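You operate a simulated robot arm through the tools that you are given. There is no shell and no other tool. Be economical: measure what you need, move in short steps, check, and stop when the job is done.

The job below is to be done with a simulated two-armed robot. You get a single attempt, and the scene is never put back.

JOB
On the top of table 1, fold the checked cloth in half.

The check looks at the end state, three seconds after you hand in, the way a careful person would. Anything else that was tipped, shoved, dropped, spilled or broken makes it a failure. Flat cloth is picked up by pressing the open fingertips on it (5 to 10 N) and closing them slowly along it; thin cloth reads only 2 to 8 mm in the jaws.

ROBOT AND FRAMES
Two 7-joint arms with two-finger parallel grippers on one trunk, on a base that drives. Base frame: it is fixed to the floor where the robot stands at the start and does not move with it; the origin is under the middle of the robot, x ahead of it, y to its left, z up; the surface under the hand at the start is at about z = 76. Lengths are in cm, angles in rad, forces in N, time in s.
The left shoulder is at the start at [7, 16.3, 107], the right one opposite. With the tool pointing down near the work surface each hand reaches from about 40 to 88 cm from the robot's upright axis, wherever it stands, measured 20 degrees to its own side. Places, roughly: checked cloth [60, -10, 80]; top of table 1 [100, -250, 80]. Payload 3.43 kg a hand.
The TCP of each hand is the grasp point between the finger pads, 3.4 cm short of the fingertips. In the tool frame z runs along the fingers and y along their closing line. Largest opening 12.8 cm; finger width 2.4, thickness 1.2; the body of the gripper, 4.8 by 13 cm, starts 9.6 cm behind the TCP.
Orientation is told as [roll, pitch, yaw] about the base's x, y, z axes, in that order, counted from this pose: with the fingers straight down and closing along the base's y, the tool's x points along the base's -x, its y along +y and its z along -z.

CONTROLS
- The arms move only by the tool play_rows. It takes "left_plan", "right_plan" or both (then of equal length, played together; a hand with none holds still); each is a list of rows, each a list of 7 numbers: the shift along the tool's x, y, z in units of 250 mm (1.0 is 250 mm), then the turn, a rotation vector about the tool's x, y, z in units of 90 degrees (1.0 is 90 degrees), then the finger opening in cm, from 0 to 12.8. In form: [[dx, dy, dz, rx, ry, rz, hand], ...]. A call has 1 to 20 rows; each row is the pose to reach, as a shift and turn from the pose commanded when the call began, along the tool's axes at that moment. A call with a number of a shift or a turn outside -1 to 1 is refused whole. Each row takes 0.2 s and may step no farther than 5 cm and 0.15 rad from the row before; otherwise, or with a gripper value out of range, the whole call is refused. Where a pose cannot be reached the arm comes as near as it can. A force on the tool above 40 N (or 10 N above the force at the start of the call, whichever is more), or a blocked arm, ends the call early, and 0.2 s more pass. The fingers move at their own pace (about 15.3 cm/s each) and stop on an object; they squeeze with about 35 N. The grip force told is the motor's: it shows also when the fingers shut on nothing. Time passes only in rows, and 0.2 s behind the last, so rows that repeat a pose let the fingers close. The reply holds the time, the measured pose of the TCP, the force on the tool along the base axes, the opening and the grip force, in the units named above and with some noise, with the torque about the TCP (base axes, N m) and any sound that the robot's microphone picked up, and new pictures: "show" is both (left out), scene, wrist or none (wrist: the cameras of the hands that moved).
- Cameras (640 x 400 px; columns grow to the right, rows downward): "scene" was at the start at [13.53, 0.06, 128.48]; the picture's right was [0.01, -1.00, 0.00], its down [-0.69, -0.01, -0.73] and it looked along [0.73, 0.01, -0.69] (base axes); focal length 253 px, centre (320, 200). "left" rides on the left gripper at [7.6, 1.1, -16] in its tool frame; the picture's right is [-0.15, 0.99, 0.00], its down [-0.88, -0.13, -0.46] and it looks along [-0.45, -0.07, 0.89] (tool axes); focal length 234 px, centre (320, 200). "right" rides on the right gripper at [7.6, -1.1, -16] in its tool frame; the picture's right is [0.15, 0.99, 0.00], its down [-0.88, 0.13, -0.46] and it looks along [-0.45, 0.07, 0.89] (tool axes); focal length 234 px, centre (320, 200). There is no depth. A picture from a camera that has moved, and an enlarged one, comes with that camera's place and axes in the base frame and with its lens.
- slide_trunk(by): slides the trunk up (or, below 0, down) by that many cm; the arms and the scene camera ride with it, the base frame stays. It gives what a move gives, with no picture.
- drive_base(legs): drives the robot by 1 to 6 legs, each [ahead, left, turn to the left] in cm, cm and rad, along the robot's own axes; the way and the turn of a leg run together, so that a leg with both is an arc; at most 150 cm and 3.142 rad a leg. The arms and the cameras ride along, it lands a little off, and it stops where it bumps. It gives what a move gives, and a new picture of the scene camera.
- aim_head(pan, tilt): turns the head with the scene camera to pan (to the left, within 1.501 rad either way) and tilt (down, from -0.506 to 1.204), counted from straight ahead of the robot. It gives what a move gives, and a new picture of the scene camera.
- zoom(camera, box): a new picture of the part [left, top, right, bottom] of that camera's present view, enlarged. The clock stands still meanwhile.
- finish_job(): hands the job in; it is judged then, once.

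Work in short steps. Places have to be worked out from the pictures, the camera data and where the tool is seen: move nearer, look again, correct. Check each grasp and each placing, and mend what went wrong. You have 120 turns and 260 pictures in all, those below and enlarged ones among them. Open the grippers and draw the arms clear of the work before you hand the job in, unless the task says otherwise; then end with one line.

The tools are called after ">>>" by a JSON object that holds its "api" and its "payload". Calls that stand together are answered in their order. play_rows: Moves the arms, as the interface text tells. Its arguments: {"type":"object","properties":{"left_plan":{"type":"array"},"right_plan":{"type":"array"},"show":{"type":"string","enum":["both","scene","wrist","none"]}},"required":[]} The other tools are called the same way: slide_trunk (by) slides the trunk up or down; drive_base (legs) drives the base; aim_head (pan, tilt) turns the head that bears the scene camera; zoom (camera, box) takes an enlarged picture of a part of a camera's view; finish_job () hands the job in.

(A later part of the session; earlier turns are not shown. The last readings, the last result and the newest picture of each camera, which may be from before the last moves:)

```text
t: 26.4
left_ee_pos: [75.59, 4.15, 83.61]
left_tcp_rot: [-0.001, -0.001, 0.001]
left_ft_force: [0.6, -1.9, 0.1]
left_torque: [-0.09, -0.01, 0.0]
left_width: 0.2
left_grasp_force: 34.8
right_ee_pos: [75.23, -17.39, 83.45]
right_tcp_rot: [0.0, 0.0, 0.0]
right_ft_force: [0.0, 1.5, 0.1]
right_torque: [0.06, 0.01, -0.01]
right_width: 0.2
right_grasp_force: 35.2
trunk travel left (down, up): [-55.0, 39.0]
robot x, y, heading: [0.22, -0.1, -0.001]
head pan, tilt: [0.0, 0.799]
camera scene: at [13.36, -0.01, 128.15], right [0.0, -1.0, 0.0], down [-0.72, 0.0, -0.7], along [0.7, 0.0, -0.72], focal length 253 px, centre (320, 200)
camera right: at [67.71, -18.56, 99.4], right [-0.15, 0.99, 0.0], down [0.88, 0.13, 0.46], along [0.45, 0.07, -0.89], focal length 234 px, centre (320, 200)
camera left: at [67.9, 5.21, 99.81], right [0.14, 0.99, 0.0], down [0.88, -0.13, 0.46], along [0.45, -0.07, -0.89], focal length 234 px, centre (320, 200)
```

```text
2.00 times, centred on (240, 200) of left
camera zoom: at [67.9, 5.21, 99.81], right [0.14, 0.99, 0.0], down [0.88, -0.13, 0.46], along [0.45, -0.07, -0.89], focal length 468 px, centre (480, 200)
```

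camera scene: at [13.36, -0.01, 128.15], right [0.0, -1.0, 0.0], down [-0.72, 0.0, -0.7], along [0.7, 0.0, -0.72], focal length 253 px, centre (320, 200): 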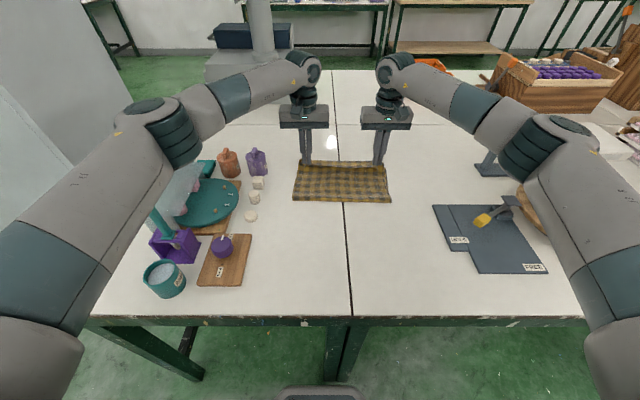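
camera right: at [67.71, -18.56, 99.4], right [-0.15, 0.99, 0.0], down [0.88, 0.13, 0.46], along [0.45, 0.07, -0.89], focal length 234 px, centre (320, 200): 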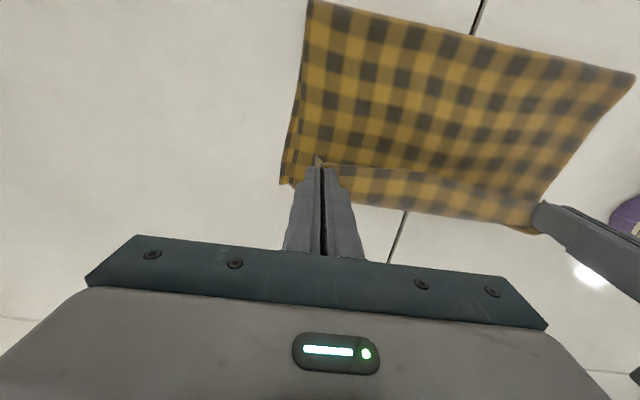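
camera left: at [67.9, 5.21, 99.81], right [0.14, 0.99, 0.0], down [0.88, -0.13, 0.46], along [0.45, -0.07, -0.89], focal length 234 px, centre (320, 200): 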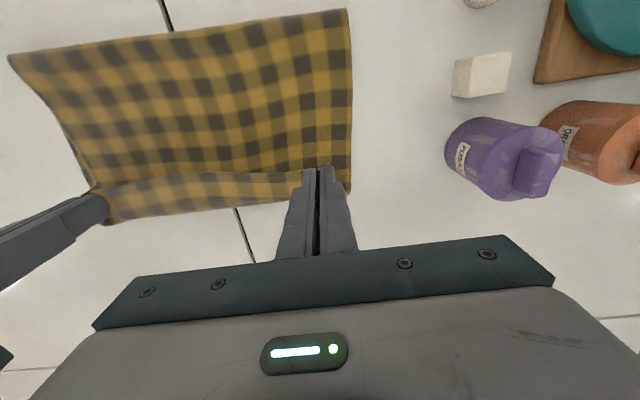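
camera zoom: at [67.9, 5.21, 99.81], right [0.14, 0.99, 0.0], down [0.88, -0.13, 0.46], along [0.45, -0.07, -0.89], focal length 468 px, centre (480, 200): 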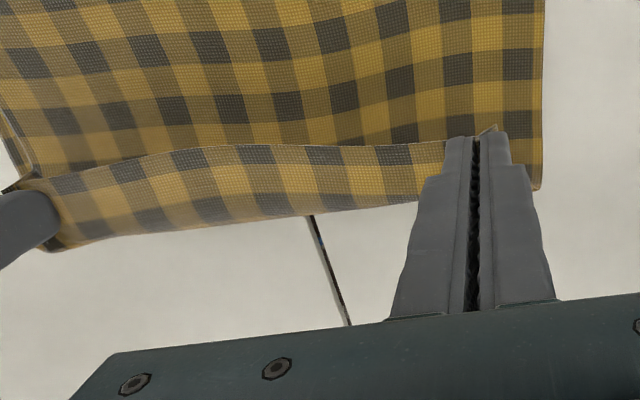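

The cloth is folded, but because the fingers stay vertical, the gripped edge still faces back toward me as a turned-up strip about 2.5–4 cm wide. I lay it down and release here, then I will flip that strip forward with a shallower grip.

>>> {"api": "play_rows", "payload": {"left_plan": [[-0.02, 0, 0.04, 0, 0, 0, 0], [-0.032, 0, 0.08, 0, 0, 0, 0], [-0.032, 0, 0.11, 0, 0, 0, 0], [-0.032, 0, 0.13, 0, 0, 0, 0], [-0.032, 0, 0.13, 0, 0, 0, 0.6], [-0.032, 0, 0.13, 0, 0, 0, 1.2], [-0.032, 0, 0.13, 0, 0, 0, 1.8], [-0.032, 0, 0.12, 0, 0, 0, 2.2], [-0.032, 0, 0.09, 0, 0, 0, 2.2], [-0.032, 0, 0.03, 0, 0, 0, 2.2], [-0.032, 0, -0.05, 0, 0, 0, 2.2], [-0.032, 0, -0.15, 0, 0, 0, 2.2]], "right_plan": [[-0.02, 0, 0.04, 0, 0, 0, 0], [-0.036, 0, 0.08, 0, 0, 0, 0], [-0.04, 0, 0.11, 0, 0, 0, 0], [-0.04, 0, 0.125, 0, 0, 0, 0], [-0.04, 0, 0.125, 0, 0, 0, 0.6], [-0.04, 0, 0.125, 0, 0, 0, 1.2], [-0.04, 0, 0.125, 0, 0, 0, 1.8], [-0.04, 0, 0.115, 0, 0, 0, 2.2], [-0.04, 0, 0.085, 0, 0, 0, 2.2], [-0.04, 0, 0.03, 0, 0, 0, 2.2], [-0.04, 0, -0.05, 0, 0, 0, 2.2], [-0.04, 0, -0.15, 0, 0, 0, 2.2]]}}

>>> {"api": "zoom", "payload": {"camera": "scene", "box": [260, 110, 440, 222]}}

```text
t: 28.9
left_ee_pos: [76.08, 4.35, 87.56]
left_tcp_rot: [0.0, -0.001, 0.002]
left_ft_force: [-0.7, 0.7, 0.5]
left_torque: [-0.01, -0.06, 0.01]
left_width: 2.22
left_grasp_force: 0.1
right_ee_pos: [76.19, -17.29, 87.35]
right_tcp_rot: [0.0, 0.0, 0.0]
right_ft_force: [-0.4, 0.6, -0.3]
right_torque: [0.01, -0.02, 0.02]
right_width: 2.19
right_grasp_force: 0.0
trunk travel left (down, up): [-55.0, 39.0]
robot x, y, heading: [0.02, 0.25, -0.0]
head pan, tilt: [0.0, 0.799]
camera scene: at [13.3, 0.01, 128.15], right [0.0, -1.0, 0.0], down [-0.72, 0.0, -0.7], along [0.7, 0.0, -0.72], focal length 253 px, centre (320, 200)
camera right: at [68.59, -18.53, 103.29], right [-0.15, 0.99, 0.0], down [0.88, 0.13, 0.46], along [0.45, 0.07, -0.89], focal length 234 px, centre (320, 200)
camera left: at [68.5, 5.36, 103.66], right [0.14, 0.99, 0.0], down [0.88, -0.13, 0.46], along [0.45, -0.07, -0.89], focal length 234 px, centre (320, 200)
```

scene: 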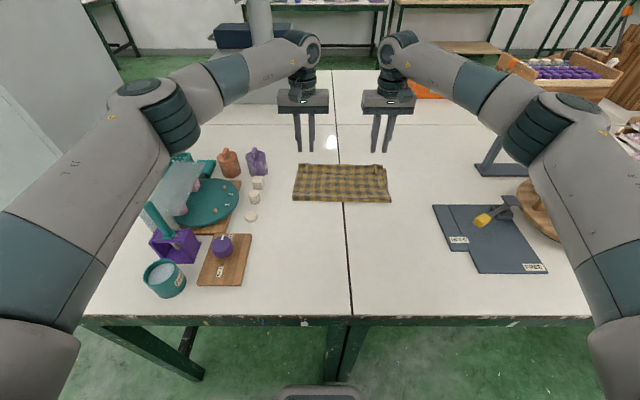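
right: 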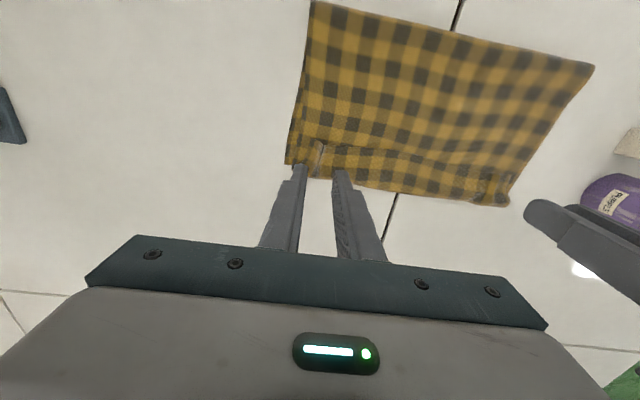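
left: 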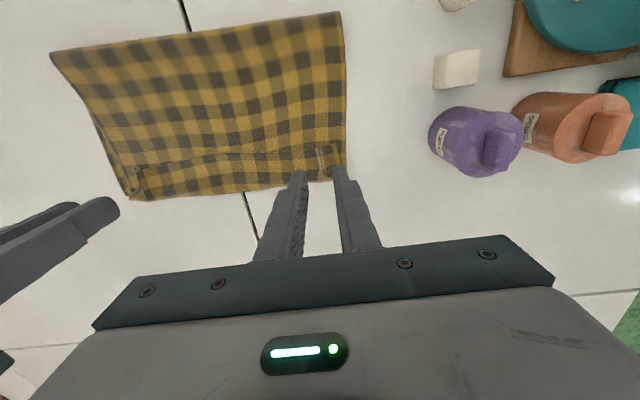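

```text
3.56 times, centred on (350, 166) of scene
camera zoom: at [13.3, 0.01, 128.15], right [0.0, -1.0, 0.0], down [-0.72, 0.0, -0.7], along [0.7, 0.0, -0.72], focal length 898 px, centre (213, 321)
```

zoom: 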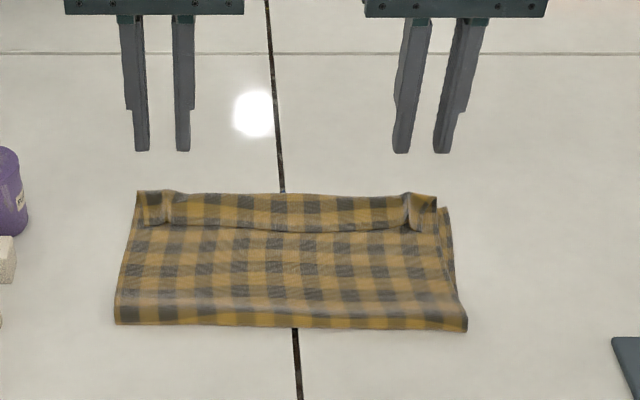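

The fold itself is good. The near edge is turned back as a flap about 3–4 cm wide along the far side, with small pinch ridges at both ends. I zoom in to locate the ridges so I can regrip them near the cut edge and flip the flap forward.

>>> {"api": "zoom", "payload": {"camera": "right", "box": [270, 110, 398, 190]}}

>>> {"api": "zoom", "payload": {"camera": "left", "box": [250, 110, 378, 190]}}

>>> {"api": "zoom", "payload": {"camera": "scene", "box": [285, 150, 405, 225]}}

```text
5.00 times, centred on (334, 150) of right
camera zoom: at [68.59, -18.53, 103.29], right [-0.15, 0.99, 0.0], down [0.88, 0.13, 0.46], along [0.45, 0.07, -0.89], focal length 1171 px, centre (250, 450)
```

zoom: 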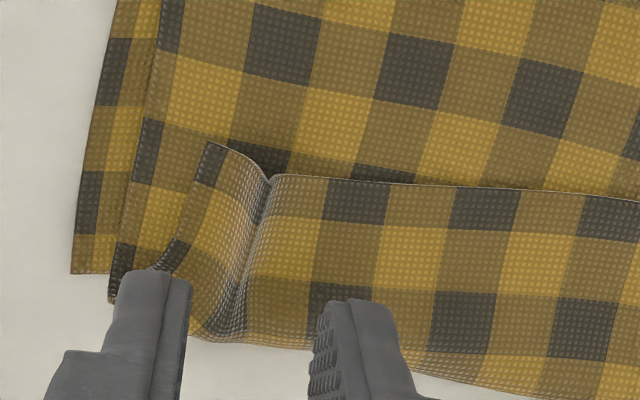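

```text
5.00 times, centred on (314, 150) of left
camera zoom: at [68.5, 5.36, 103.66], right [0.14, 0.99, 0.0], down [0.88, -0.13, 0.46], along [0.45, -0.07, -0.89], focal length 1171 px, centre (350, 450)
```

zoom: 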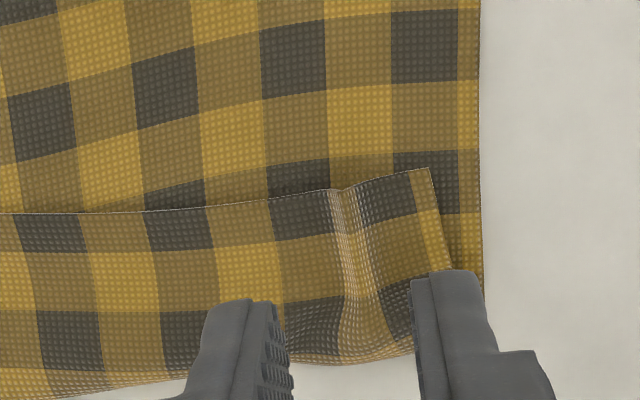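

```text
5.33 times, centred on (345, 188) of scene
camera zoom: at [13.3, 0.01, 128.15], right [0.0, -1.0, 0.0], down [-0.72, 0.0, -0.7], along [0.7, 0.0, -0.72], focal length 1347 px, centre (187, 267)
```

zoom: 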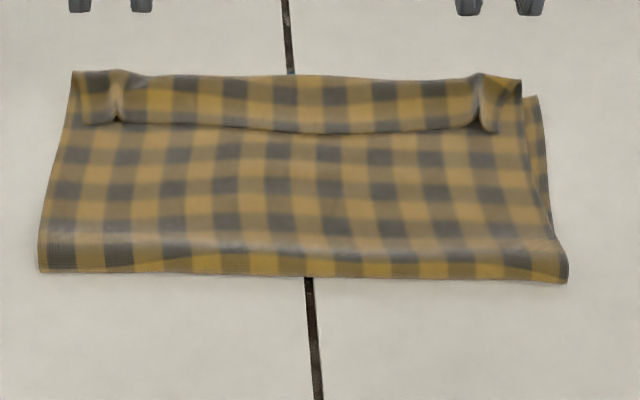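

The ridges stand at about (75, −17.1) and (75.3, 3.9) at the cut edge. I move the fingers to straddle them, overlapping the edge by only about 1 cm, and lower until just touching.

>>> {"api": "play_rows", "payload": {"left_plan": [[0.043, -0.018, 0, 0, 0, 0, 2.2], [0.043, -0.018, 0.1, 0, 0, 0, 2.2], [0.043, -0.018, 0.2, 0, 0, 0, 2.2], [0.043, -0.018, 0.26, 0, 0, 0, 2.2], [0.043, -0.018, 0.29, 0, 0, 0, 2.2], [0.043, -0.018, 0.302, 0, 0, 0, 2.2], [0.043, -0.018, 0.302, 0, 0, 0, 2.2]], "right_plan": [[0.05, 0.008, 0, 0, 0, 0, 2.2], [0.05, 0.008, 0.1, 0, 0, 0, 2.2], [0.05, 0.008, 0.2, 0, 0, 0, 2.2], [0.05, 0.008, 0.25, 0, 0, 0, 2.2], [0.05, 0.008, 0.28, 0, 0, 0, 2.2], [0.05, 0.008, 0.294, 0, 0, 0, 2.2], [0.05, 0.008, 0.294, 0, 0, 0, 2.2]], "show": "none"}}

>>> {"api": "zoom", "payload": {"camera": "right", "box": [256, 110, 416, 210]}}

>>> {"api": "zoom", "payload": {"camera": "left", "box": [240, 110, 400, 210]}}

```text
t: 30.6
left_ee_pos: [75.21, 3.79, 79.94]
left_tcp_rot: [0.0, 0.0, 0.004]
left_ft_force: [0.2, -1.1, 0.8]
left_torque: [0.02, 0.02, 0.0]
left_width: 2.2
left_grasp_force: 0.1
right_ee_pos: [75.0, -17.15, 79.87]
right_tcp_rot: [-0.001, 0.0, 0.001]
right_ft_force: [0.7, 0.4, -0.5]
right_torque: [-0.01, 0.01, -0.01]
right_width: 2.2
right_grasp_force: 0.1
trunk travel left (down, up): [-55.0, 39.0]
robot x, y, heading: [-0.26, 0.4, 0.003]
head pan, tilt: [0.0, 0.799]
```

```text
4.00 times, centred on (336, 160) of right
camera zoom: at [67.41, -18.33, 95.77], right [-0.15, 0.99, 0.0], down [0.88, 0.13, 0.46], along [0.45, 0.07, -0.89], focal length 937 px, centre (256, 360)
```

zoom: 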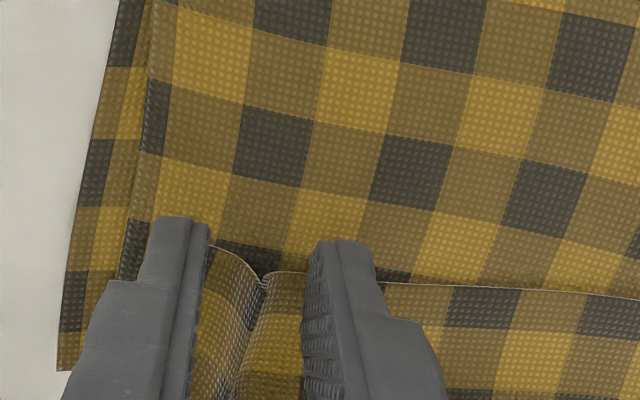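

```text
4.00 times, centred on (320, 160) of left
camera zoom: at [67.6, 4.89, 95.92], right [0.14, 0.99, 0.0], down [0.88, -0.13, 0.46], along [0.45, -0.07, -0.89], focal length 937 px, centre (320, 360)
```

zoom: 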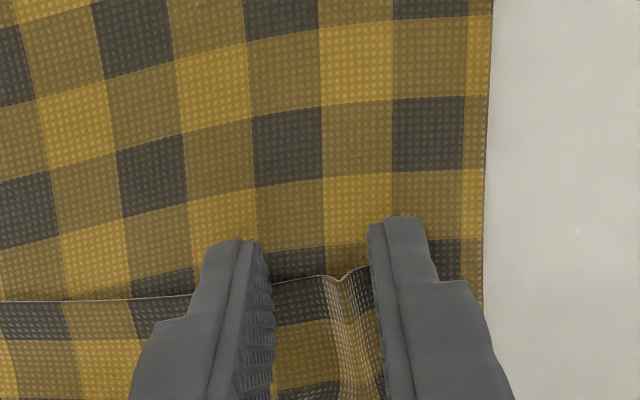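

The fingers straddle the ridges with no contact force. I close them on the ridges only.

>>> {"api": "play_rows", "payload": {"left_plan": [[0.01, 0, 0, 0, 0, 0, 1.9], [0.01, 0, 0, 0, 0, 0, 1.6], [0.01, 0, 0, 0, 0, 0, 1.3], [0.01, 0, 0, 0, 0, 0, 1.0], [0.01, 0, 0, 0, 0, 0, 0.7], [0.01, 0, 0, 0, 0, 0, 0.4], [0.01, 0, 0, 0, 0, 0, 0], [0.01, 0, 0, 0, 0, 0, 0], [0.01, 0, -0.06, 0, 0, 0, 0], [0.01, 0, -0.06, 0, 0, 0, 0]], "right_plan": [[0.01, 0, 0, 0, 0, 0, 1.9], [0.01, 0, 0, 0, 0, 0, 1.6], [0.01, 0, 0, 0, 0, 0, 1.3], [0.01, 0, 0, 0, 0, 0, 1.0], [0.01, 0, 0, 0, 0, 0, 0.7], [0.01, 0, 0, 0, 0, 0, 0.4], [0.01, 0, 0, 0, 0, 0, 0], [0.01, 0, 0, 0, 0, 0, 0], [0.01, 0, -0.06, 0, 0, 0, 0], [0.01, 0, -0.06, 0, 0, 0, 0]], "show": "wrist"}}

>>> {"api": "zoom", "payload": {"camera": "scene", "box": [265, 120, 425, 220]}}

```text
t: 32.8
left_ee_pos: [74.82, 3.77, 81.33]
left_tcp_rot: [0.001, 0.002, 0.003]
left_ft_force: [-0.1, -4.1, -0.3]
left_torque: [-0.16, 0.01, -0.01]
left_width: 0.19
left_grasp_force: 35.1
right_ee_pos: [74.78, -17.11, 81.3]
right_tcp_rot: [0.0, 0.001, 0.002]
right_ft_force: [0.3, 3.9, -0.3]
right_torque: [0.12, 0.0, 0.03]
right_width: 0.22
right_grasp_force: 34.8
trunk travel left (down, up): [-55.0, 39.0]
robot x, y, heading: [-0.39, -0.04, 0.002]
head pan, tilt: [0.0, 0.799]
camera right: at [67.23, -18.33, 97.25], right [-0.15, 0.99, 0.0], down [0.88, 0.13, 0.45], along [0.45, 0.07, -0.89], focal length 234 px, centre (320, 200)
camera left: at [67.27, 4.87, 97.44], right [0.14, 0.99, 0.0], down [0.88, -0.13, 0.45], along [0.45, -0.07, -0.89], focal length 234 px, centre (320, 200)
```

right: 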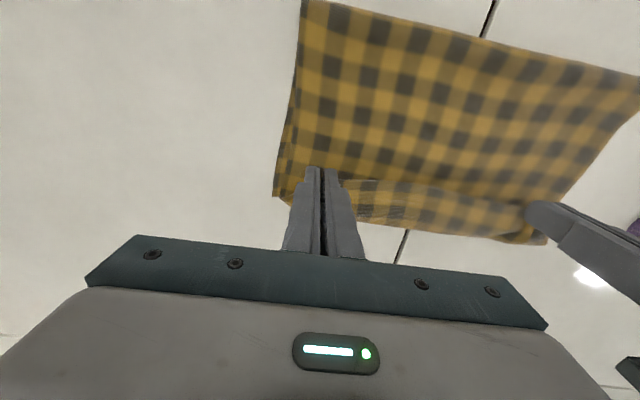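
left: 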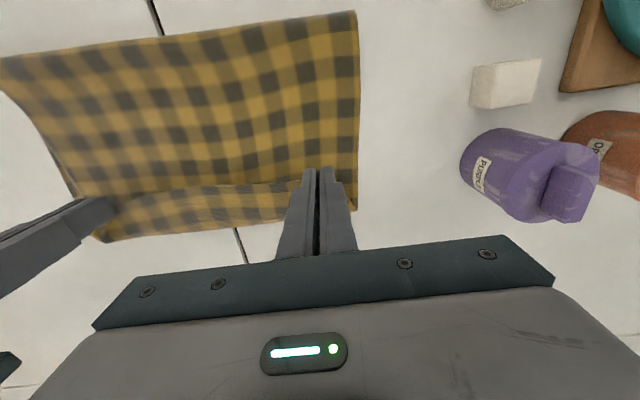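

```text
4.00 times, centred on (345, 170) of scene
camera zoom: at [13.49, -0.02, 128.13], right [0.0, -1.0, 0.0], down [-0.72, 0.0, -0.7], along [0.7, 0.0, -0.72], focal length 1010 px, centre (220, 320)
```

zoom: 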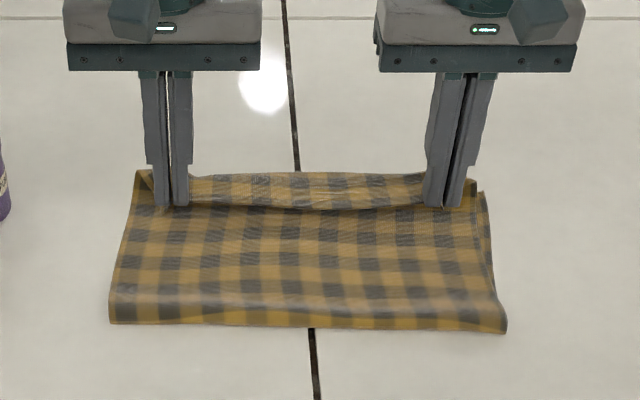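

Both ridges are held. I lift about 3 cm and carry the edge forward over the flap's hinge to x≈81.

>>> {"api": "play_rows", "payload": {"left_plan": [[0, -0.004, -0.04, 0, 0, 0, 0], [-0.01, -0.004, -0.08, 0, 0, 0, 0], [-0.04, -0.004, -0.11, 0, 0, 0, 0], [-0.075, -0.004, -0.125, 0, 0, 0, 0], [-0.11, -0.004, -0.125, 0, 0, 0, 0], [-0.15, -0.004, -0.11, 0, 0, 0, 0], [-0.185, -0.004, -0.09, 0, 0, 0, 0], [-0.215, -0.004, -0.06, 0, 0, 0, 0], [-0.24, -0.004, -0.03, 0, 0, 0, 0], [-0.25, -0.004, -0.01, 0, 0, 0, 0], [-0.25, -0.004, -0.01, 0, 0, 0, 0]], "right_plan": [[0, 0.004, -0.04, 0, 0, 0, 0], [-0.01, 0.004, -0.08, 0, 0, 0, 0], [-0.04, 0.004, -0.11, 0, 0, 0, 0], [-0.075, 0.004, -0.125, 0, 0, 0, 0], [-0.11, 0.004, -0.125, 0, 0, 0, 0], [-0.15, 0.004, -0.11, 0, 0, 0, 0], [-0.185, 0.004, -0.09, 0, 0, 0, 0], [-0.215, 0.004, -0.06, 0, 0, 0, 0], [-0.24, 0.004, -0.03, 0, 0, 0, 0], [-0.25, 0.004, -0.01, 0, 0, 0, 0], [-0.25, 0.004, -0.01, 0, 0, 0, 0]], "show": "wrist"}}

>>> {"api": "zoom", "payload": {"camera": "scene", "box": [265, 120, 425, 220]}}

```text
t: 35.1
left_ee_pos: [81.15, 3.75, 81.68]
left_tcp_rot: [0.0, 0.0, 0.002]
left_ft_force: [-0.5, -1.8, -0.1]
left_torque: [-0.04, 0.0, -0.02]
left_width: 0.18
left_grasp_force: 34.3
right_ee_pos: [81.03, -17.01, 81.82]
right_tcp_rot: [0.0, 0.0, 0.002]
right_ft_force: [0.1, 1.3, 0.1]
right_torque: [0.04, 0.01, -0.04]
right_width: 0.23
right_grasp_force: 34.8
trunk travel left (down, up): [-55.0, 39.0]
robot x, y, heading: [0.34, 0.17, 0.001]
head pan, tilt: [0.0, 0.799]
camera right: at [73.57, -18.18, 97.58], right [-0.15, 0.99, 0.0], down [0.88, 0.13, 0.46], along [0.45, 0.07, -0.89], focal length 234 px, centre (320, 200)
camera left: at [73.49, 4.81, 97.72], right [0.14, 0.99, 0.0], down [0.88, -0.13, 0.46], along [0.45, -0.07, -0.89], focal length 234 px, centre (320, 200)
```

right: 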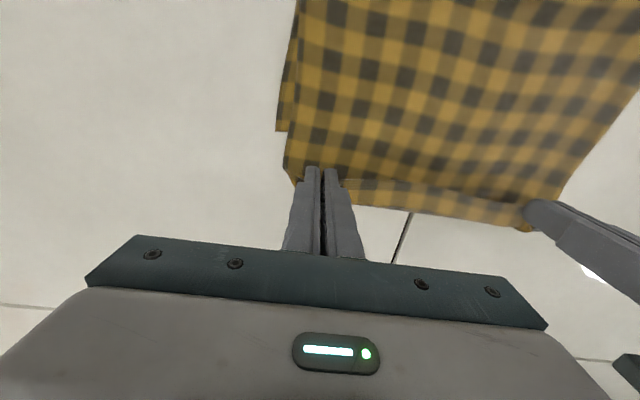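
left: 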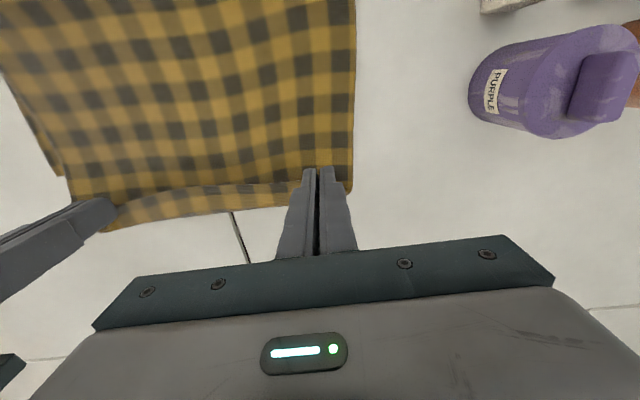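

```text
4.00 times, centred on (345, 170) of scene
camera zoom: at [13.43, 0.02, 128.14], right [0.0, -1.0, 0.0], down [-0.72, 0.0, -0.7], along [0.7, 0.0, -0.72], focal length 1010 px, centre (220, 320)
```

zoom: 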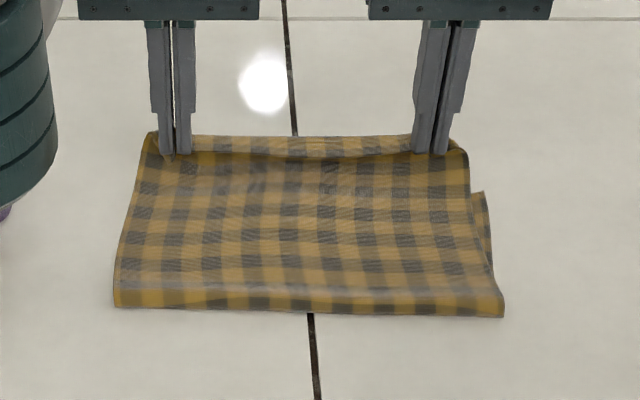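

The flap shrank to about 2 cm, but the top layer now overshoots the bottom edge by about 3 cm and the fold was pulled forward slightly. I lay it down, release, and will regrip closer to the cut edge, then redo the fold position.

>>> {"api": "play_rows", "payload": {"left_plan": [[0.02, 0, 0.03, 0, 0, 0, 0], [0.02, 0, 0.06, 0, 0, 0, 0], [0.02, 0, 0.064, 0, 0, 0, 0.6], [0.02, 0, 0.064, 0, 0, 0, 1.2], [0.02, 0, 0.064, 0, 0, 0, 1.8], [0.02, 0, 0.05, 0, 0, 0, 2.2], [0.02, 0, 0, 0, 0, 0, 2.2], [0.02, 0, -0.1, 0, 0, 0, 2.2], [0.02, 0, -0.2, 0, 0, 0, 2.2]], "right_plan": [[0.02, 0, 0.03, 0, 0, 0, 0], [0.02, 0, 0.06, 0, 0, 0, 0], [0.02, 0, 0.066, 0, 0, 0, 0.6], [0.02, 0, 0.066, 0, 0, 0, 1.2], [0.02, 0, 0.066, 0, 0, 0, 1.8], [0.02, 0, 0.05, 0, 0, 0, 2.2], [0.02, 0, 0, 0, 0, 0, 2.2], [0.02, 0, -0.1, 0, 0, 0, 2.2], [0.02, 0, -0.2, 0, 0, 0, 2.2]], "show": "none"}}

>>> {"api": "zoom", "payload": {"camera": "right", "box": [250, 70, 442, 190]}}

>>> {"api": "zoom", "payload": {"camera": "left", "box": [200, 70, 392, 190]}}

>>> {"api": "zoom", "payload": {"camera": "scene", "box": [265, 120, 425, 220]}}

```text
t: 37.1
left_ee_pos: [80.66, 3.51, 86.82]
left_tcp_rot: [0.001, 0.003, 0.001]
left_ft_force: [-0.2, -0.6, -0.3]
left_torque: [0.0, -0.01, 0.01]
left_width: 2.2
left_grasp_force: 0.0
right_ee_pos: [80.53, -16.97, 86.78]
right_tcp_rot: [-0.001, -0.001, -0.001]
right_ft_force: [-0.3, -0.1, 0.3]
right_torque: [0.0, -0.01, 0.0]
right_width: 2.21
right_grasp_force: 0.0
trunk travel left (down, up): [-55.0, 39.0]
robot x, y, heading: [-0.22, -0.05, -0.001]
head pan, tilt: [0.0, 0.799]
```

```text
3.33 times, centred on (346, 130) of right
camera zoom: at [72.95, -18.24, 102.68], right [-0.15, 0.99, 0.0], down [0.88, 0.13, 0.46], along [0.45, 0.07, -0.89], focal length 781 px, centre (233, 433)
```

zoom: 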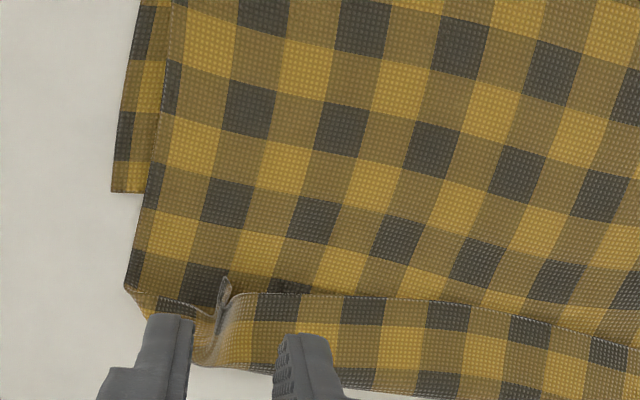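

```text
3.33 times, centred on (296, 130) of left
camera zoom: at [73.09, 4.57, 102.81], right [0.14, 0.99, 0.0], down [0.88, -0.13, 0.45], along [0.45, -0.07, -0.89], focal length 781 px, centre (400, 433)
```

zoom: 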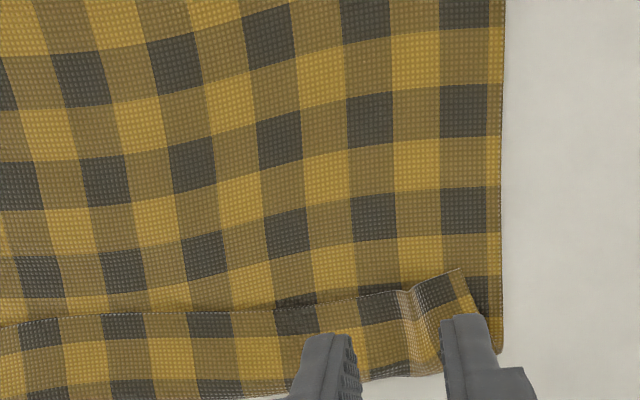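

```text
4.00 times, centred on (345, 170) of scene
camera zoom: at [13.32, 0.0, 128.15], right [0.0, -1.0, 0.0], down [-0.72, 0.0, -0.7], along [0.7, 0.0, -0.72], focal length 1010 px, centre (220, 320)
```

zoom: 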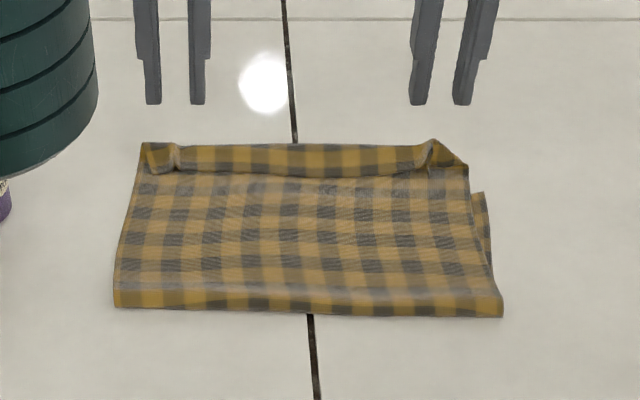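

The hem is still about 3 cm: with vertical fingers the sheet always leaves the wrong side of the grip. A better way is to unfold, then fold far→near, pitching the fingers forward so the edge turns over properly. I regrip the ridges here to unfold.

>>> {"api": "play_rows", "payload": {"left_plan": [[0, 0, 0.1, 0, 0, 0, 2.2], [0, 0, 0.2, 0, 0, 0, 2.2], [0, 0, 0.25, 0, 0, 0, 2.2], [0, 0, 0.27, 0, 0, 0, 2.2], [0, 0, 0.27, 0, 0, 0, 1.6], [0, 0, 0.27, 0, 0, 0, 1.0], [0, 0, 0.27, 0, 0, 0, 0.5], [0, 0, 0.27, 0, 0, 0, 0], [0, 0, 0.27, 0, 0, 0, 0], [0, 0, 0.2, 0, 0, 0, 0]], "right_plan": [[0, -0.012, 0.1, 0, 0, 0, 2.2], [0, -0.012, 0.2, 0, 0, 0, 2.2], [0, -0.012, 0.25, 0, 0, 0, 2.2], [0, -0.012, 0.27, 0, 0, 0, 2.2], [0, -0.012, 0.27, 0, 0, 0, 1.6], [0, -0.012, 0.27, 0, 0, 0, 1.0], [0, -0.012, 0.27, 0, 0, 0, 0.5], [0, -0.012, 0.27, 0, 0, 0, 0], [0, -0.012, 0.27, 0, 0, 0, 0], [0, -0.012, 0.2, 0, 0, 0, 0]], "show": "scene"}}

```text
t: 39.4
left_ee_pos: [80.84, 3.58, 81.63]
left_tcp_rot: [0.0, 0.003, 0.002]
left_ft_force: [0.6, -4.1, -0.4]
left_torque: [-0.15, 0.0, 0.0]
left_width: 0.18
left_grasp_force: 34.7
right_ee_pos: [80.45, -17.31, 81.84]
right_tcp_rot: [0.001, -0.003, 0.001]
right_ft_force: [0.2, 4.7, 0.0]
right_torque: [0.15, 0.0, 0.04]
right_width: 0.23
right_grasp_force: 34.8
trunk travel left (down, up): [-55.0, 39.0]
robot x, y, heading: [0.03, 0.4, -0.003]
head pan, tilt: [0.0, 0.799]
camera scene: at [13.3, -0.01, 128.16], right [0.0, -1.0, 0.0], down [-0.72, 0.0, -0.7], along [0.7, 0.0, -0.72], focal length 253 px, centre (320, 200)
```

scene: 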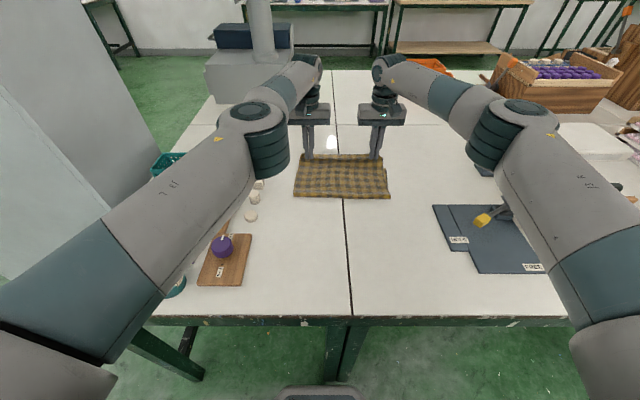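

Both ridges are held. I arc back up to mid-way.

>>> {"api": "play_rows", "payload": {"left_plan": [[0.03, 0, -0.1, 0, 0, 0, 0], [0.1, 0, -0.19, 0, 0, 0, 0], [0.18, 0, -0.28, 0, 0, 0, 0], [0.27, 0, -0.36, 0, 0, 0, 0], [0.36, 0, -0.43, 0, 0, 0, 0], [0.46, 0, -0.48, 0, 0, 0, 0], [0.56, 0, -0.52, 0, 0, 0, 0], [0.66, 0, -0.54, 0, 0, 0, 0], [0.76, 0, -0.55, 0, 0, 0, 0], [0.76, 0, -0.55, 0, 0, 0, 0]], "right_plan": [[0.03, 0, -0.1, 0, 0, 0, 0], [0.1, 0, -0.19, 0, 0, 0, 0], [0.18, 0, -0.28, 0, 0, 0, 0], [0.27, 0, -0.36, 0, 0, 0, 0], [0.36, 0, -0.43, 0, 0, 0, 0], [0.46, 0, -0.48, 0, 0, 0, 0], [0.56, 0, -0.52, 0, 0, 0, 0], [0.66, 0, -0.54, 0, 0, 0, 0], [0.76, 0, -0.55, 0, 0, 0, 0], [0.76, 0, -0.55, 0, 0, 0, 0]], "show": "none"}}

>>> {"api": "drive_base", "payload": {"legs": [[-7, 0, 0]]}}

```text
t: 41.5
left_ee_pos: [78.25, -2.0, 93.04]
left_tcp_rot: [-0.01, 0.015, -0.014]
left_ft_force: [-15.9, -15.4, 1.3]
left_torque: [-0.55, 0.58, -0.18]
left_width: 0.16
left_grasp_force: 35.0
left hand out of reach, approached as far as the arm can: row 1, 2, 3, 4, 5, 6, 7, 8, 9, 10
right_ee_pos: [61.8, -17.01, 95.64]
right_tcp_rot: [0.01, -0.009, 0.004]
right_ft_force: [15.8, 13.7, -2.6]
right_torque: [0.49, -0.49, 0.16]
right_width: 0.24
right_grasp_force: 35.1
trunk travel left (down, up): [-55.0, 39.0]
robot x, y, heading: [-0.38, -0.15, -0.0]
head pan, tilt: [0.0, 0.799]
stopped in row 10 (left hand): the force on the tool passed its limit at 41 N (the readings are from after the stop); the commanded pose is now the measured one
```

```text
t: 42.5
left_ee_pos: [71.68, -1.84, 93.08]
left_tcp_rot: [-0.009, 0.009, -0.01]
left_ft_force: [-23.3, -20.8, 4.2]
left_torque: [-0.79, 0.73, -0.28]
left_width: 0.17
left_grasp_force: 34.8
right_ee_pos: [54.69, -17.18, 95.63]
right_tcp_rot: [0.011, -0.008, 0.002]
right_ft_force: [23.3, 20.6, -3.1]
right_torque: [0.72, -0.8, 0.23]
right_width: 0.26
right_grasp_force: 35.2
trunk travel left (down, up): [-55.0, 39.0]
robot x, y, heading: [-6.8, 0.05, 0.003]
head pan, tilt: [0.0, 0.799]
camera scene: at [6.52, -0.04, 128.15], right [0.0, -1.0, 0.0], down [-0.72, 0.0, -0.7], along [0.7, 0.0, -0.72], focal length 253 px, centre (320, 200)
```

scene: 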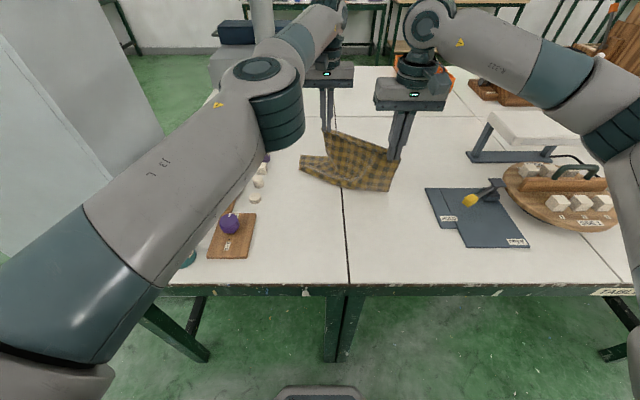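

The left arm hit a joint limit and hung back, so the cloth is now stretched skew between the hands. I first relax it by moving the right hand forward, and test whether the left can move.

>>> {"api": "play_rows", "payload": {"right_plan": [[-0.1, 0, 0, 0, 0, 0, 0], [-0.2, 0, 0, 0, 0, 0, 0], [-0.3, 0, 0, 0, 0, 0, 0], [-0.3, 0, 0, 0, 0, 0, 0]], "show": "scene"}}

>>> {"api": "zoom", "payload": {"camera": "left", "box": [0, 0, 640, 400]}}

>>> {"api": "zoom", "payload": {"camera": "scene", "box": [160, 90, 400, 240]}}

```text
t: 43.5
left_ee_pos: [71.63, -1.88, 93.24]
left_tcp_rot: [-0.01, 0.01, -0.012]
left_ft_force: [-0.2, -0.4, -0.4]
left_torque: [0.03, 0.03, 0.01]
left_width: 0.16
left_grasp_force: 34.6
right_ee_pos: [62.34, -17.14, 95.54]
right_tcp_rot: [0.01, -0.011, 0.0]
right_ft_force: [-0.4, -1.9, -0.6]
right_torque: [0.03, -0.02, -0.03]
right_width: 0.23
right_grasp_force: 34.6
trunk travel left (down, up): [-55.0, 39.0]
robot x, y, heading: [-6.65, -0.24, -0.002]
head pan, tilt: [0.0, 0.799]
camera scene: at [6.58, -0.07, 128.15], right [0.0, -1.0, 0.0], down [-0.72, 0.0, -0.7], along [0.7, 0.0, -0.72], focal length 253 px, centre (320, 200)
```

scene: 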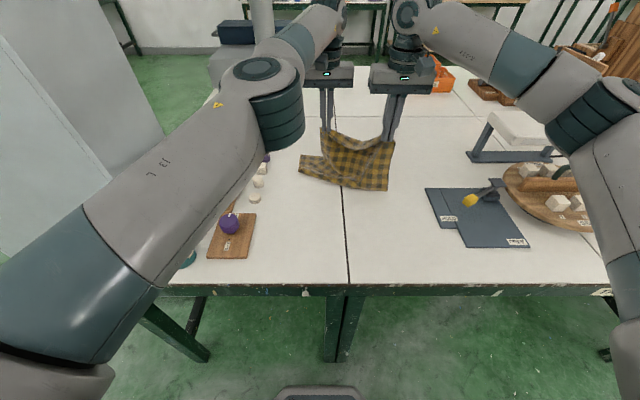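

```text
1.00 times, centred on (320, 200) of left (not enlarged: the box is as wide or as high as the picture)
camera zoom: at [64.16, -0.55, 109.3], right [0.16, 0.99, -0.01], down [0.88, -0.14, 0.45], along [0.44, -0.08, -0.89], focal length 234 px, centre (320, 200)
```

zoom: 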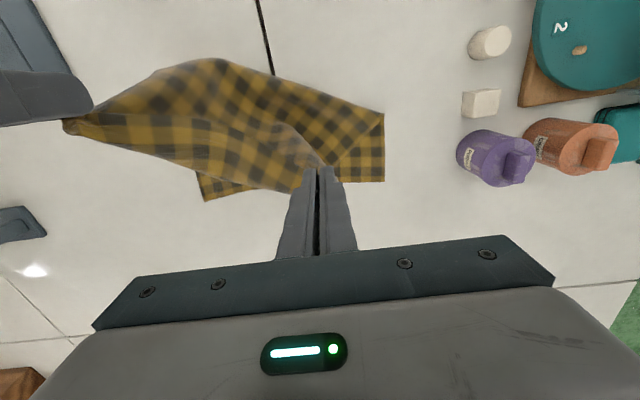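

```text
2.67 times, centred on (280, 165) of scene
camera zoom: at [6.58, -0.07, 128.15], right [0.0, -1.0, 0.0], down [-0.72, 0.0, -0.7], along [0.7, 0.0, -0.72], focal length 674 px, centre (427, 293)
```

zoom: 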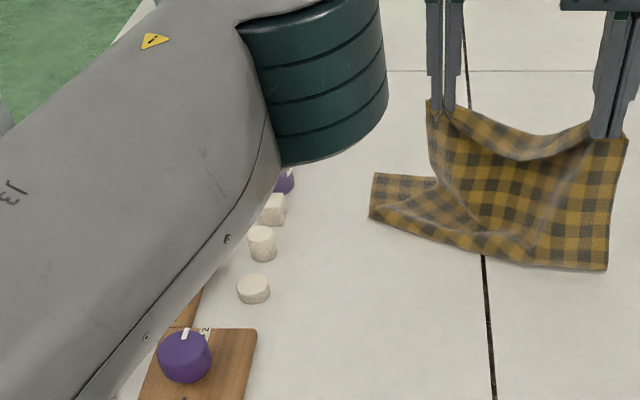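

Tension is gone and no objects were disturbed. I try bringing the left hand back to its lane, in line with the right.

>>> {"api": "play_rows", "payload": {"left_plan": [[0.03, 0.05, -0.02, 0, 0, 0, 0], [0.06, 0.1, -0.04, 0, 0, 0, 0], [0.1, 0.15, -0.06, 0, 0, 0, 0], [0.14, 0.2, -0.08, 0, 0, 0, 0], [0.2, 0.2, -0.08, 0, 0, 0, 0]], "show": "scene"}}

```text
t: 44.7
left_ee_pos: [72.39, 1.53, 95.64]
left_tcp_rot: [-0.008, 0.011, -0.012]
left_ft_force: [-0.7, -1.0, -0.9]
left_torque: [-0.02, 0.04, -0.01]
left_width: 0.18
left_grasp_force: 35.0
left hand out of reach, approached as far as the arm can: row 1, 2, 3, 4, 5
right_ee_pos: [62.5, -17.15, 95.62]
right_tcp_rot: [0.011, -0.008, 0.0]
right_ft_force: [1.0, 0.6, 0.3]
right_torque: [0.05, -0.01, 0.02]
right_width: 0.24
right_grasp_force: 34.2
trunk travel left (down, up): [-55.0, 39.0]
robot x, y, heading: [-6.73, -0.09, -0.005]
head pan, tilt: [0.0, 0.799]
camera scene: at [6.63, -0.05, 128.14], right [0.0, -1.0, 0.0], down [-0.72, 0.0, -0.7], along [0.7, 0.0, -0.72], focal length 253 px, centre (320, 200)
```

scene: 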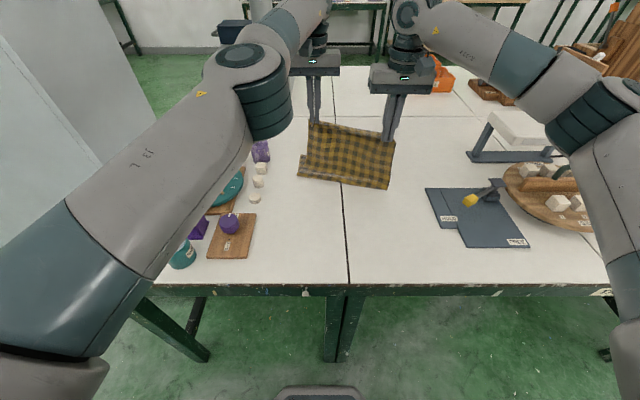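

The left hand follows in y and z but not back in x, which looks like a joint limit. I try a small turn about the tool axis combined with backing off.

>>> {"api": "play_rows", "payload": {"left_plan": [[0, 0, 0, 0, 0, 0.08, 0], [0, 0, 0, 0, 0, 0.16, 0], [0.04, 0, 0, 0, 0, 0.2, 0], [0.08, 0, 0, 0, 0, 0.2, 0], [0.12, 0, 0, 0, 0, 0.2, 0]], "show": "none"}}

```text
t: 45.9
left_ee_pos: [69.3, 1.39, 95.57]
left_tcp_rot: [-0.014, 0.008, -0.326]
left_ft_force: [0.1, 0.0, 0.4]
left_torque: [0.01, -0.01, 0.01]
left_width: 0.16
left_grasp_force: 34.8
left hand out of reach, approached as far as the arm can: row 3
right_ee_pos: [62.45, -17.02, 95.54]
right_tcp_rot: [0.01, -0.008, 0.003]
right_ft_force: [1.0, -0.4, 0.4]
right_torque: [0.02, 0.01, 0.0]
right_width: 0.2
right_grasp_force: 34.8
trunk travel left (down, up): [-55.0, 39.0]
robot x, y, heading: [-6.79, -0.14, -0.0]
head pan, tilt: [0.0, 0.799]
```

The turn freed it. I continue the left hand back to line up with the right one.

>>> {"api": "play_rows", "payload": {"left_plan": [[0.08, 0, 0, 0, 0, 0, 0], [0.16, 0, 0, 0, 0, 0, 0], [0.23, -0.01, 0, 0, 0, 0, 0], [0.29, -0.01, 0, 0, 0, 0, 0], [0.29, -0.01, 0, 0, 0, 0, 0]], "show": "scene"}}

```text
t: 47.1
left_ee_pos: [62.32, 3.43, 95.65]
left_tcp_rot: [-0.01, 0.007, -0.326]
left_ft_force: [-0.7, -0.3, 0.7]
left_torque: [-0.01, -0.01, -0.04]
left_width: 0.18
left_grasp_force: 35.1
right_ee_pos: [62.31, -17.03, 95.69]
right_tcp_rot: [0.009, -0.006, 0.002]
right_ft_force: [-0.3, 1.1, 0.8]
right_torque: [0.01, 0.0, -0.01]
right_width: 0.24
right_grasp_force: 34.9
trunk travel left (down, up): [-55.0, 39.0]
robot x, y, heading: [-6.85, 0.19, -0.0]
head pan, tilt: [0.0, 0.799]
camera scene: at [6.66, -0.07, 128.14], right [0.0, -1.0, 0.0], down [-0.72, 0.0, -0.7], along [0.7, 0.0, -0.72], focal length 253 px, centre (320, 200)
```

scene: 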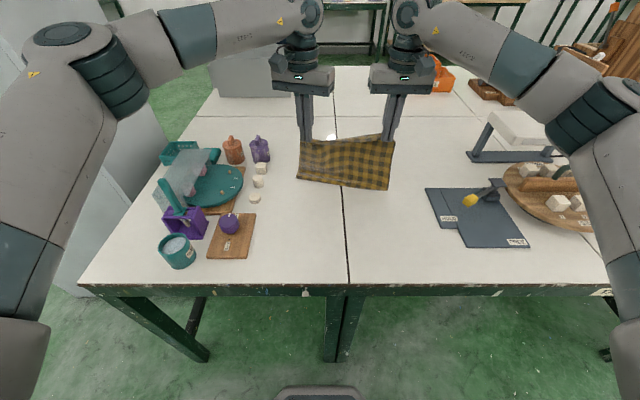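

The arm is back in its normal posture. I undo the left yaw, then continue unfolding.

>>> {"api": "play_rows", "payload": {"left_plan": [[0, 0, 0, 0, 0, -0.08, 0], [0, 0, 0, 0, 0, -0.16, 0], [0, 0, 0, 0, 0, -0.207, 0]], "show": "none"}}

>>> {"api": "play_rows", "payload": {"left_plan": [[0.08, 0, 0.01, 0, 0, 0, 0], [0.17, 0, 0.03, 0, 0, 0, 0], [0.25, 0, 0.05, 0, 0, 0, 0], [0.33, 0, 0.08, 0, 0, 0, 0], [0.42, 0, 0.12, 0, 0, 0, 0], [0.5, 0, 0.18, 0, 0, 0, 0], [0.58, 0, 0.25, 0, 0, 0, 0], [0.65, 0, 0.33, 0, 0, 0, 0], [0.71, 0, 0.41, 0, 0, 0, 0], [0.71, 0, 0.41, 0, 0, 0, 0]], "right_plan": [[0.08, 0, 0.01, 0, 0, 0, 0], [0.17, 0, 0.03, 0, 0, 0, 0], [0.25, 0, 0.05, 0, 0, 0, 0], [0.33, 0, 0.08, 0, 0, 0, 0], [0.42, 0, 0.12, 0, 0, 0, 0], [0.5, 0, 0.18, 0, 0, 0, 0], [0.58, 0, 0.25, 0, 0, 0, 0], [0.65, 0, 0.33, 0, 0, 0, 0], [0.71, 0, 0.41, 0, 0, 0, 0], [0.71, 0, 0.41, 0, 0, 0, 0]], "show": "scene"}}

```text
t: 47.9
left_ee_pos: [62.46, 3.5, 95.76]
left_tcp_rot: [-0.01, 0.011, 0.0]
left_ft_force: [1.0, -0.3, -1.2]
left_torque: [0.01, 0.0, -0.01]
left_width: 0.2
left_grasp_force: 34.9
right_ee_pos: [62.4, -17.19, 95.59]
right_tcp_rot: [0.01, -0.008, 0.003]
right_ft_force: [0.3, 0.4, 0.4]
right_torque: [0.01, 0.02, -0.01]
right_width: 0.23
right_grasp_force: 34.6
trunk travel left (down, up): [-55.0, 39.0]
robot x, y, heading: [-6.33, 0.1, 0.0]
head pan, tilt: [0.0, 0.799]
```

```text
t: 50.1
left_ee_pos: [44.6, 3.27, 85.67]
left_tcp_rot: [-0.01, 0.01, 0.0]
left_ft_force: [-0.1, 0.9, -0.1]
left_torque: [-0.06, -0.03, -0.03]
left_width: 0.16
left_grasp_force: 35.4
right_ee_pos: [44.65, -17.2, 85.24]
right_tcp_rot: [0.01, -0.008, 0.002]
right_ft_force: [0.0, 0.9, -0.3]
right_torque: [0.02, -0.04, 0.0]
right_width: 0.23
right_grasp_force: 34.7
trunk travel left (down, up): [-55.0, 39.0]
robot x, y, heading: [-6.7, 0.01, -0.001]
head pan, tilt: [0.0, 0.799]
camera scene: at [6.62, -0.03, 128.15], right [0.0, -1.0, 0.0], down [-0.72, 0.0, -0.7], along [0.7, 0.0, -0.72], focal length 253 px, centre (320, 200)
```

scene: 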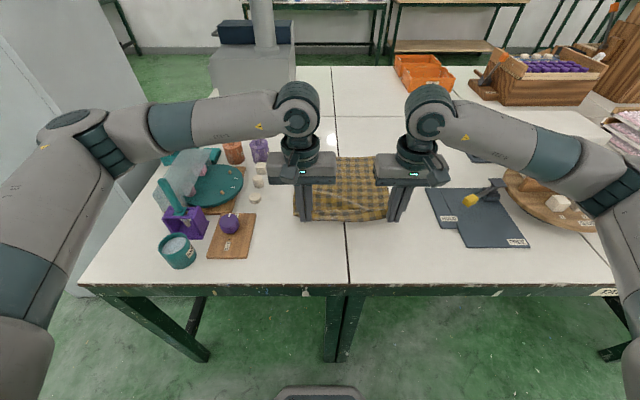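

I lay the near edge down while pulling it gently toward me, so the cloth smooths out and ends about 3 cm nearer. Then I release.

>>> {"api": "play_rows", "payload": {"left_plan": [[0.05, 0, 0.07, 0, 0, 0, 0], [0.1, 0, 0.14, 0, 0, 0, 0], [0.14, 0, 0.18, 0, 0, 0, 0], [0.18, 0, 0.21, 0, 0, 0, 0], [0.22, 0, 0.215, 0, 0, 0, 0], [0.24, 0, 0.215, 0, 0, 0, 0], [0.24, 0, 0.22, 0, 0, 0, 0.6], [0.24, 0, 0.22, 0, 0, 0, 1.4], [0.24, 0, 0.21, 0, 0, 0, 2.4], [0.24, 0, 0.17, 0, 0, 0, 2.4], [0.24, 0, 0.07, 0, 0, 0, 2.4], [0.24, 0, -0.1, 0, 0, 0, 2.4], [0.24, 0, -0.28, 0, 0, 0, 2.4]], "right_plan": [[0.05, 0, 0.06, 0, 0, 0, 0], [0.1, 0, 0.13, 0, 0, 0, 0], [0.14, 0, 0.17, 0, 0, 0, 0], [0.18, 0, 0.195, 0, 0, 0, 0], [0.22, 0, 0.2, 0, 0, 0, 0], [0.24, 0, 0.2, 0, 0, 0, 0], [0.24, 0, 0.205, 0, 0, 0, 0.6], [0.24, 0, 0.205, 0, 0, 0, 1.4], [0.24, 0, 0.2, 0, 0, 0, 2.4], [0.24, 0, 0.16, 0, 0, 0, 2.4], [0.24, 0, 0.07, 0, 0, 0, 2.4], [0.24, 0, -0.1, 0, 0, 0, 2.4], [0.24, 0, -0.28, 0, 0, 0, 2.4]], "show": "scene"}}

>>> {"api": "zoom", "payload": {"camera": "scene", "box": [250, 140, 434, 255]}}

```text
t: 52.9
left_ee_pos: [38.51, 3.47, 92.55]
left_tcp_rot: [-0.008, 0.013, -0.002]
left_ft_force: [0.6, -0.3, 0.0]
left_torque: [0.02, -0.02, -0.04]
left_width: 2.42
left_grasp_force: 0.2
right_ee_pos: [38.49, -17.08, 92.12]
right_tcp_rot: [0.011, -0.008, 0.0]
right_ft_force: [0.0, 0.2, 0.6]
right_torque: [0.01, 0.0, 0.02]
right_width: 2.41
right_grasp_force: 0.1
trunk travel left (down, up): [-55.0, 39.0]
robot x, y, heading: [-6.63, 0.11, 0.001]
head pan, tilt: [0.0, 0.799]
camera scene: at [6.54, 0.0, 128.14], right [0.0, -1.0, 0.0], down [-0.72, 0.0, -0.7], along [0.7, 0.0, -0.72], focal length 253 px, centre (320, 200)
```

scene: 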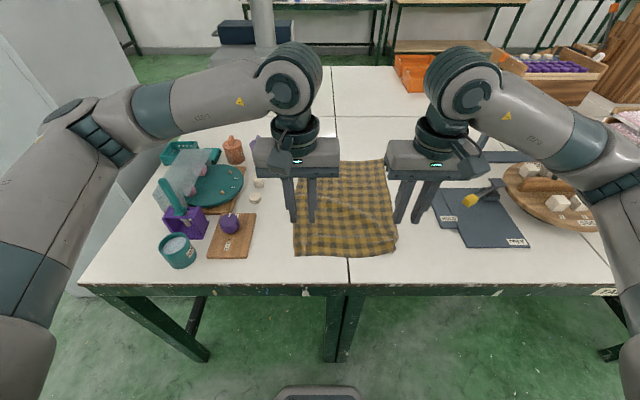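

```text
3.48 times, centred on (342, 198) of scene
camera zoom: at [6.54, 0.0, 128.14], right [0.0, -1.0, 0.0], down [-0.72, 0.0, -0.7], along [0.7, 0.0, -0.72], focal length 879 px, centre (244, 209)
```

zoom: 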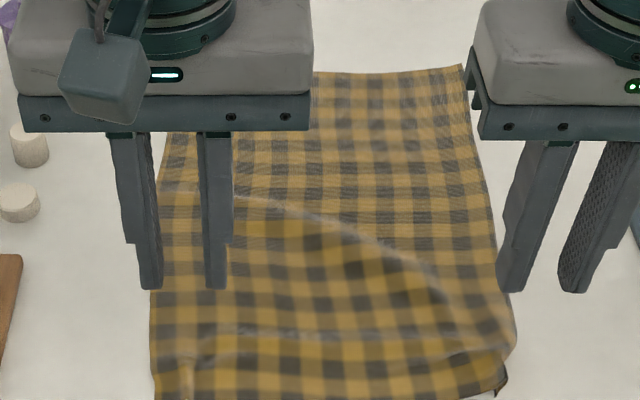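

The cloth is flat again with mild wrinkles. I raise and spread the hands to see it all.

>>> {"api": "play_rows", "payload": {"left_plan": [[0, 0.06, -0.18, 0, 0, 0, 2.4], [-0.05, 0.22, -0.3, 0, 0, 0, 2.4], [-0.1, 0.4, -0.36, 0, 0, 0, 2.4], [-0.1, 0.58, -0.36, 0, 0, 0, 2.4]], "right_plan": [[0, -0.06, -0.18, 0, 0, 0, 2.4], [-0.05, -0.22, -0.3, 0, 0, 0, 2.4], [-0.1, -0.4, -0.36, 0, 0, 0, 2.4], [-0.1, -0.58, -0.36, 0, 0, 0, 2.4]], "show": "none"}}

>>> {"api": "zoom", "payload": {"camera": "scene", "box": [230, 130, 454, 270]}}

```text
refused: row 2 steps farther than a row can; nothing moved
```

```text
2.86 times, centred on (342, 200) of scene
camera zoom: at [6.54, 0.0, 128.14], right [0.0, -1.0, 0.0], down [-0.72, 0.0, -0.7], along [0.7, 0.0, -0.72], focal length 722 px, centre (257, 200)
```

zoom: 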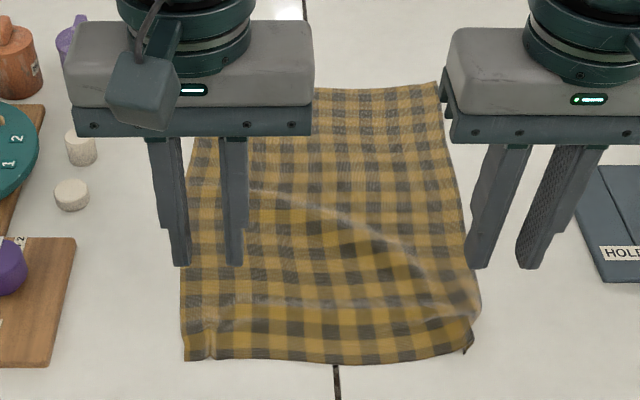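

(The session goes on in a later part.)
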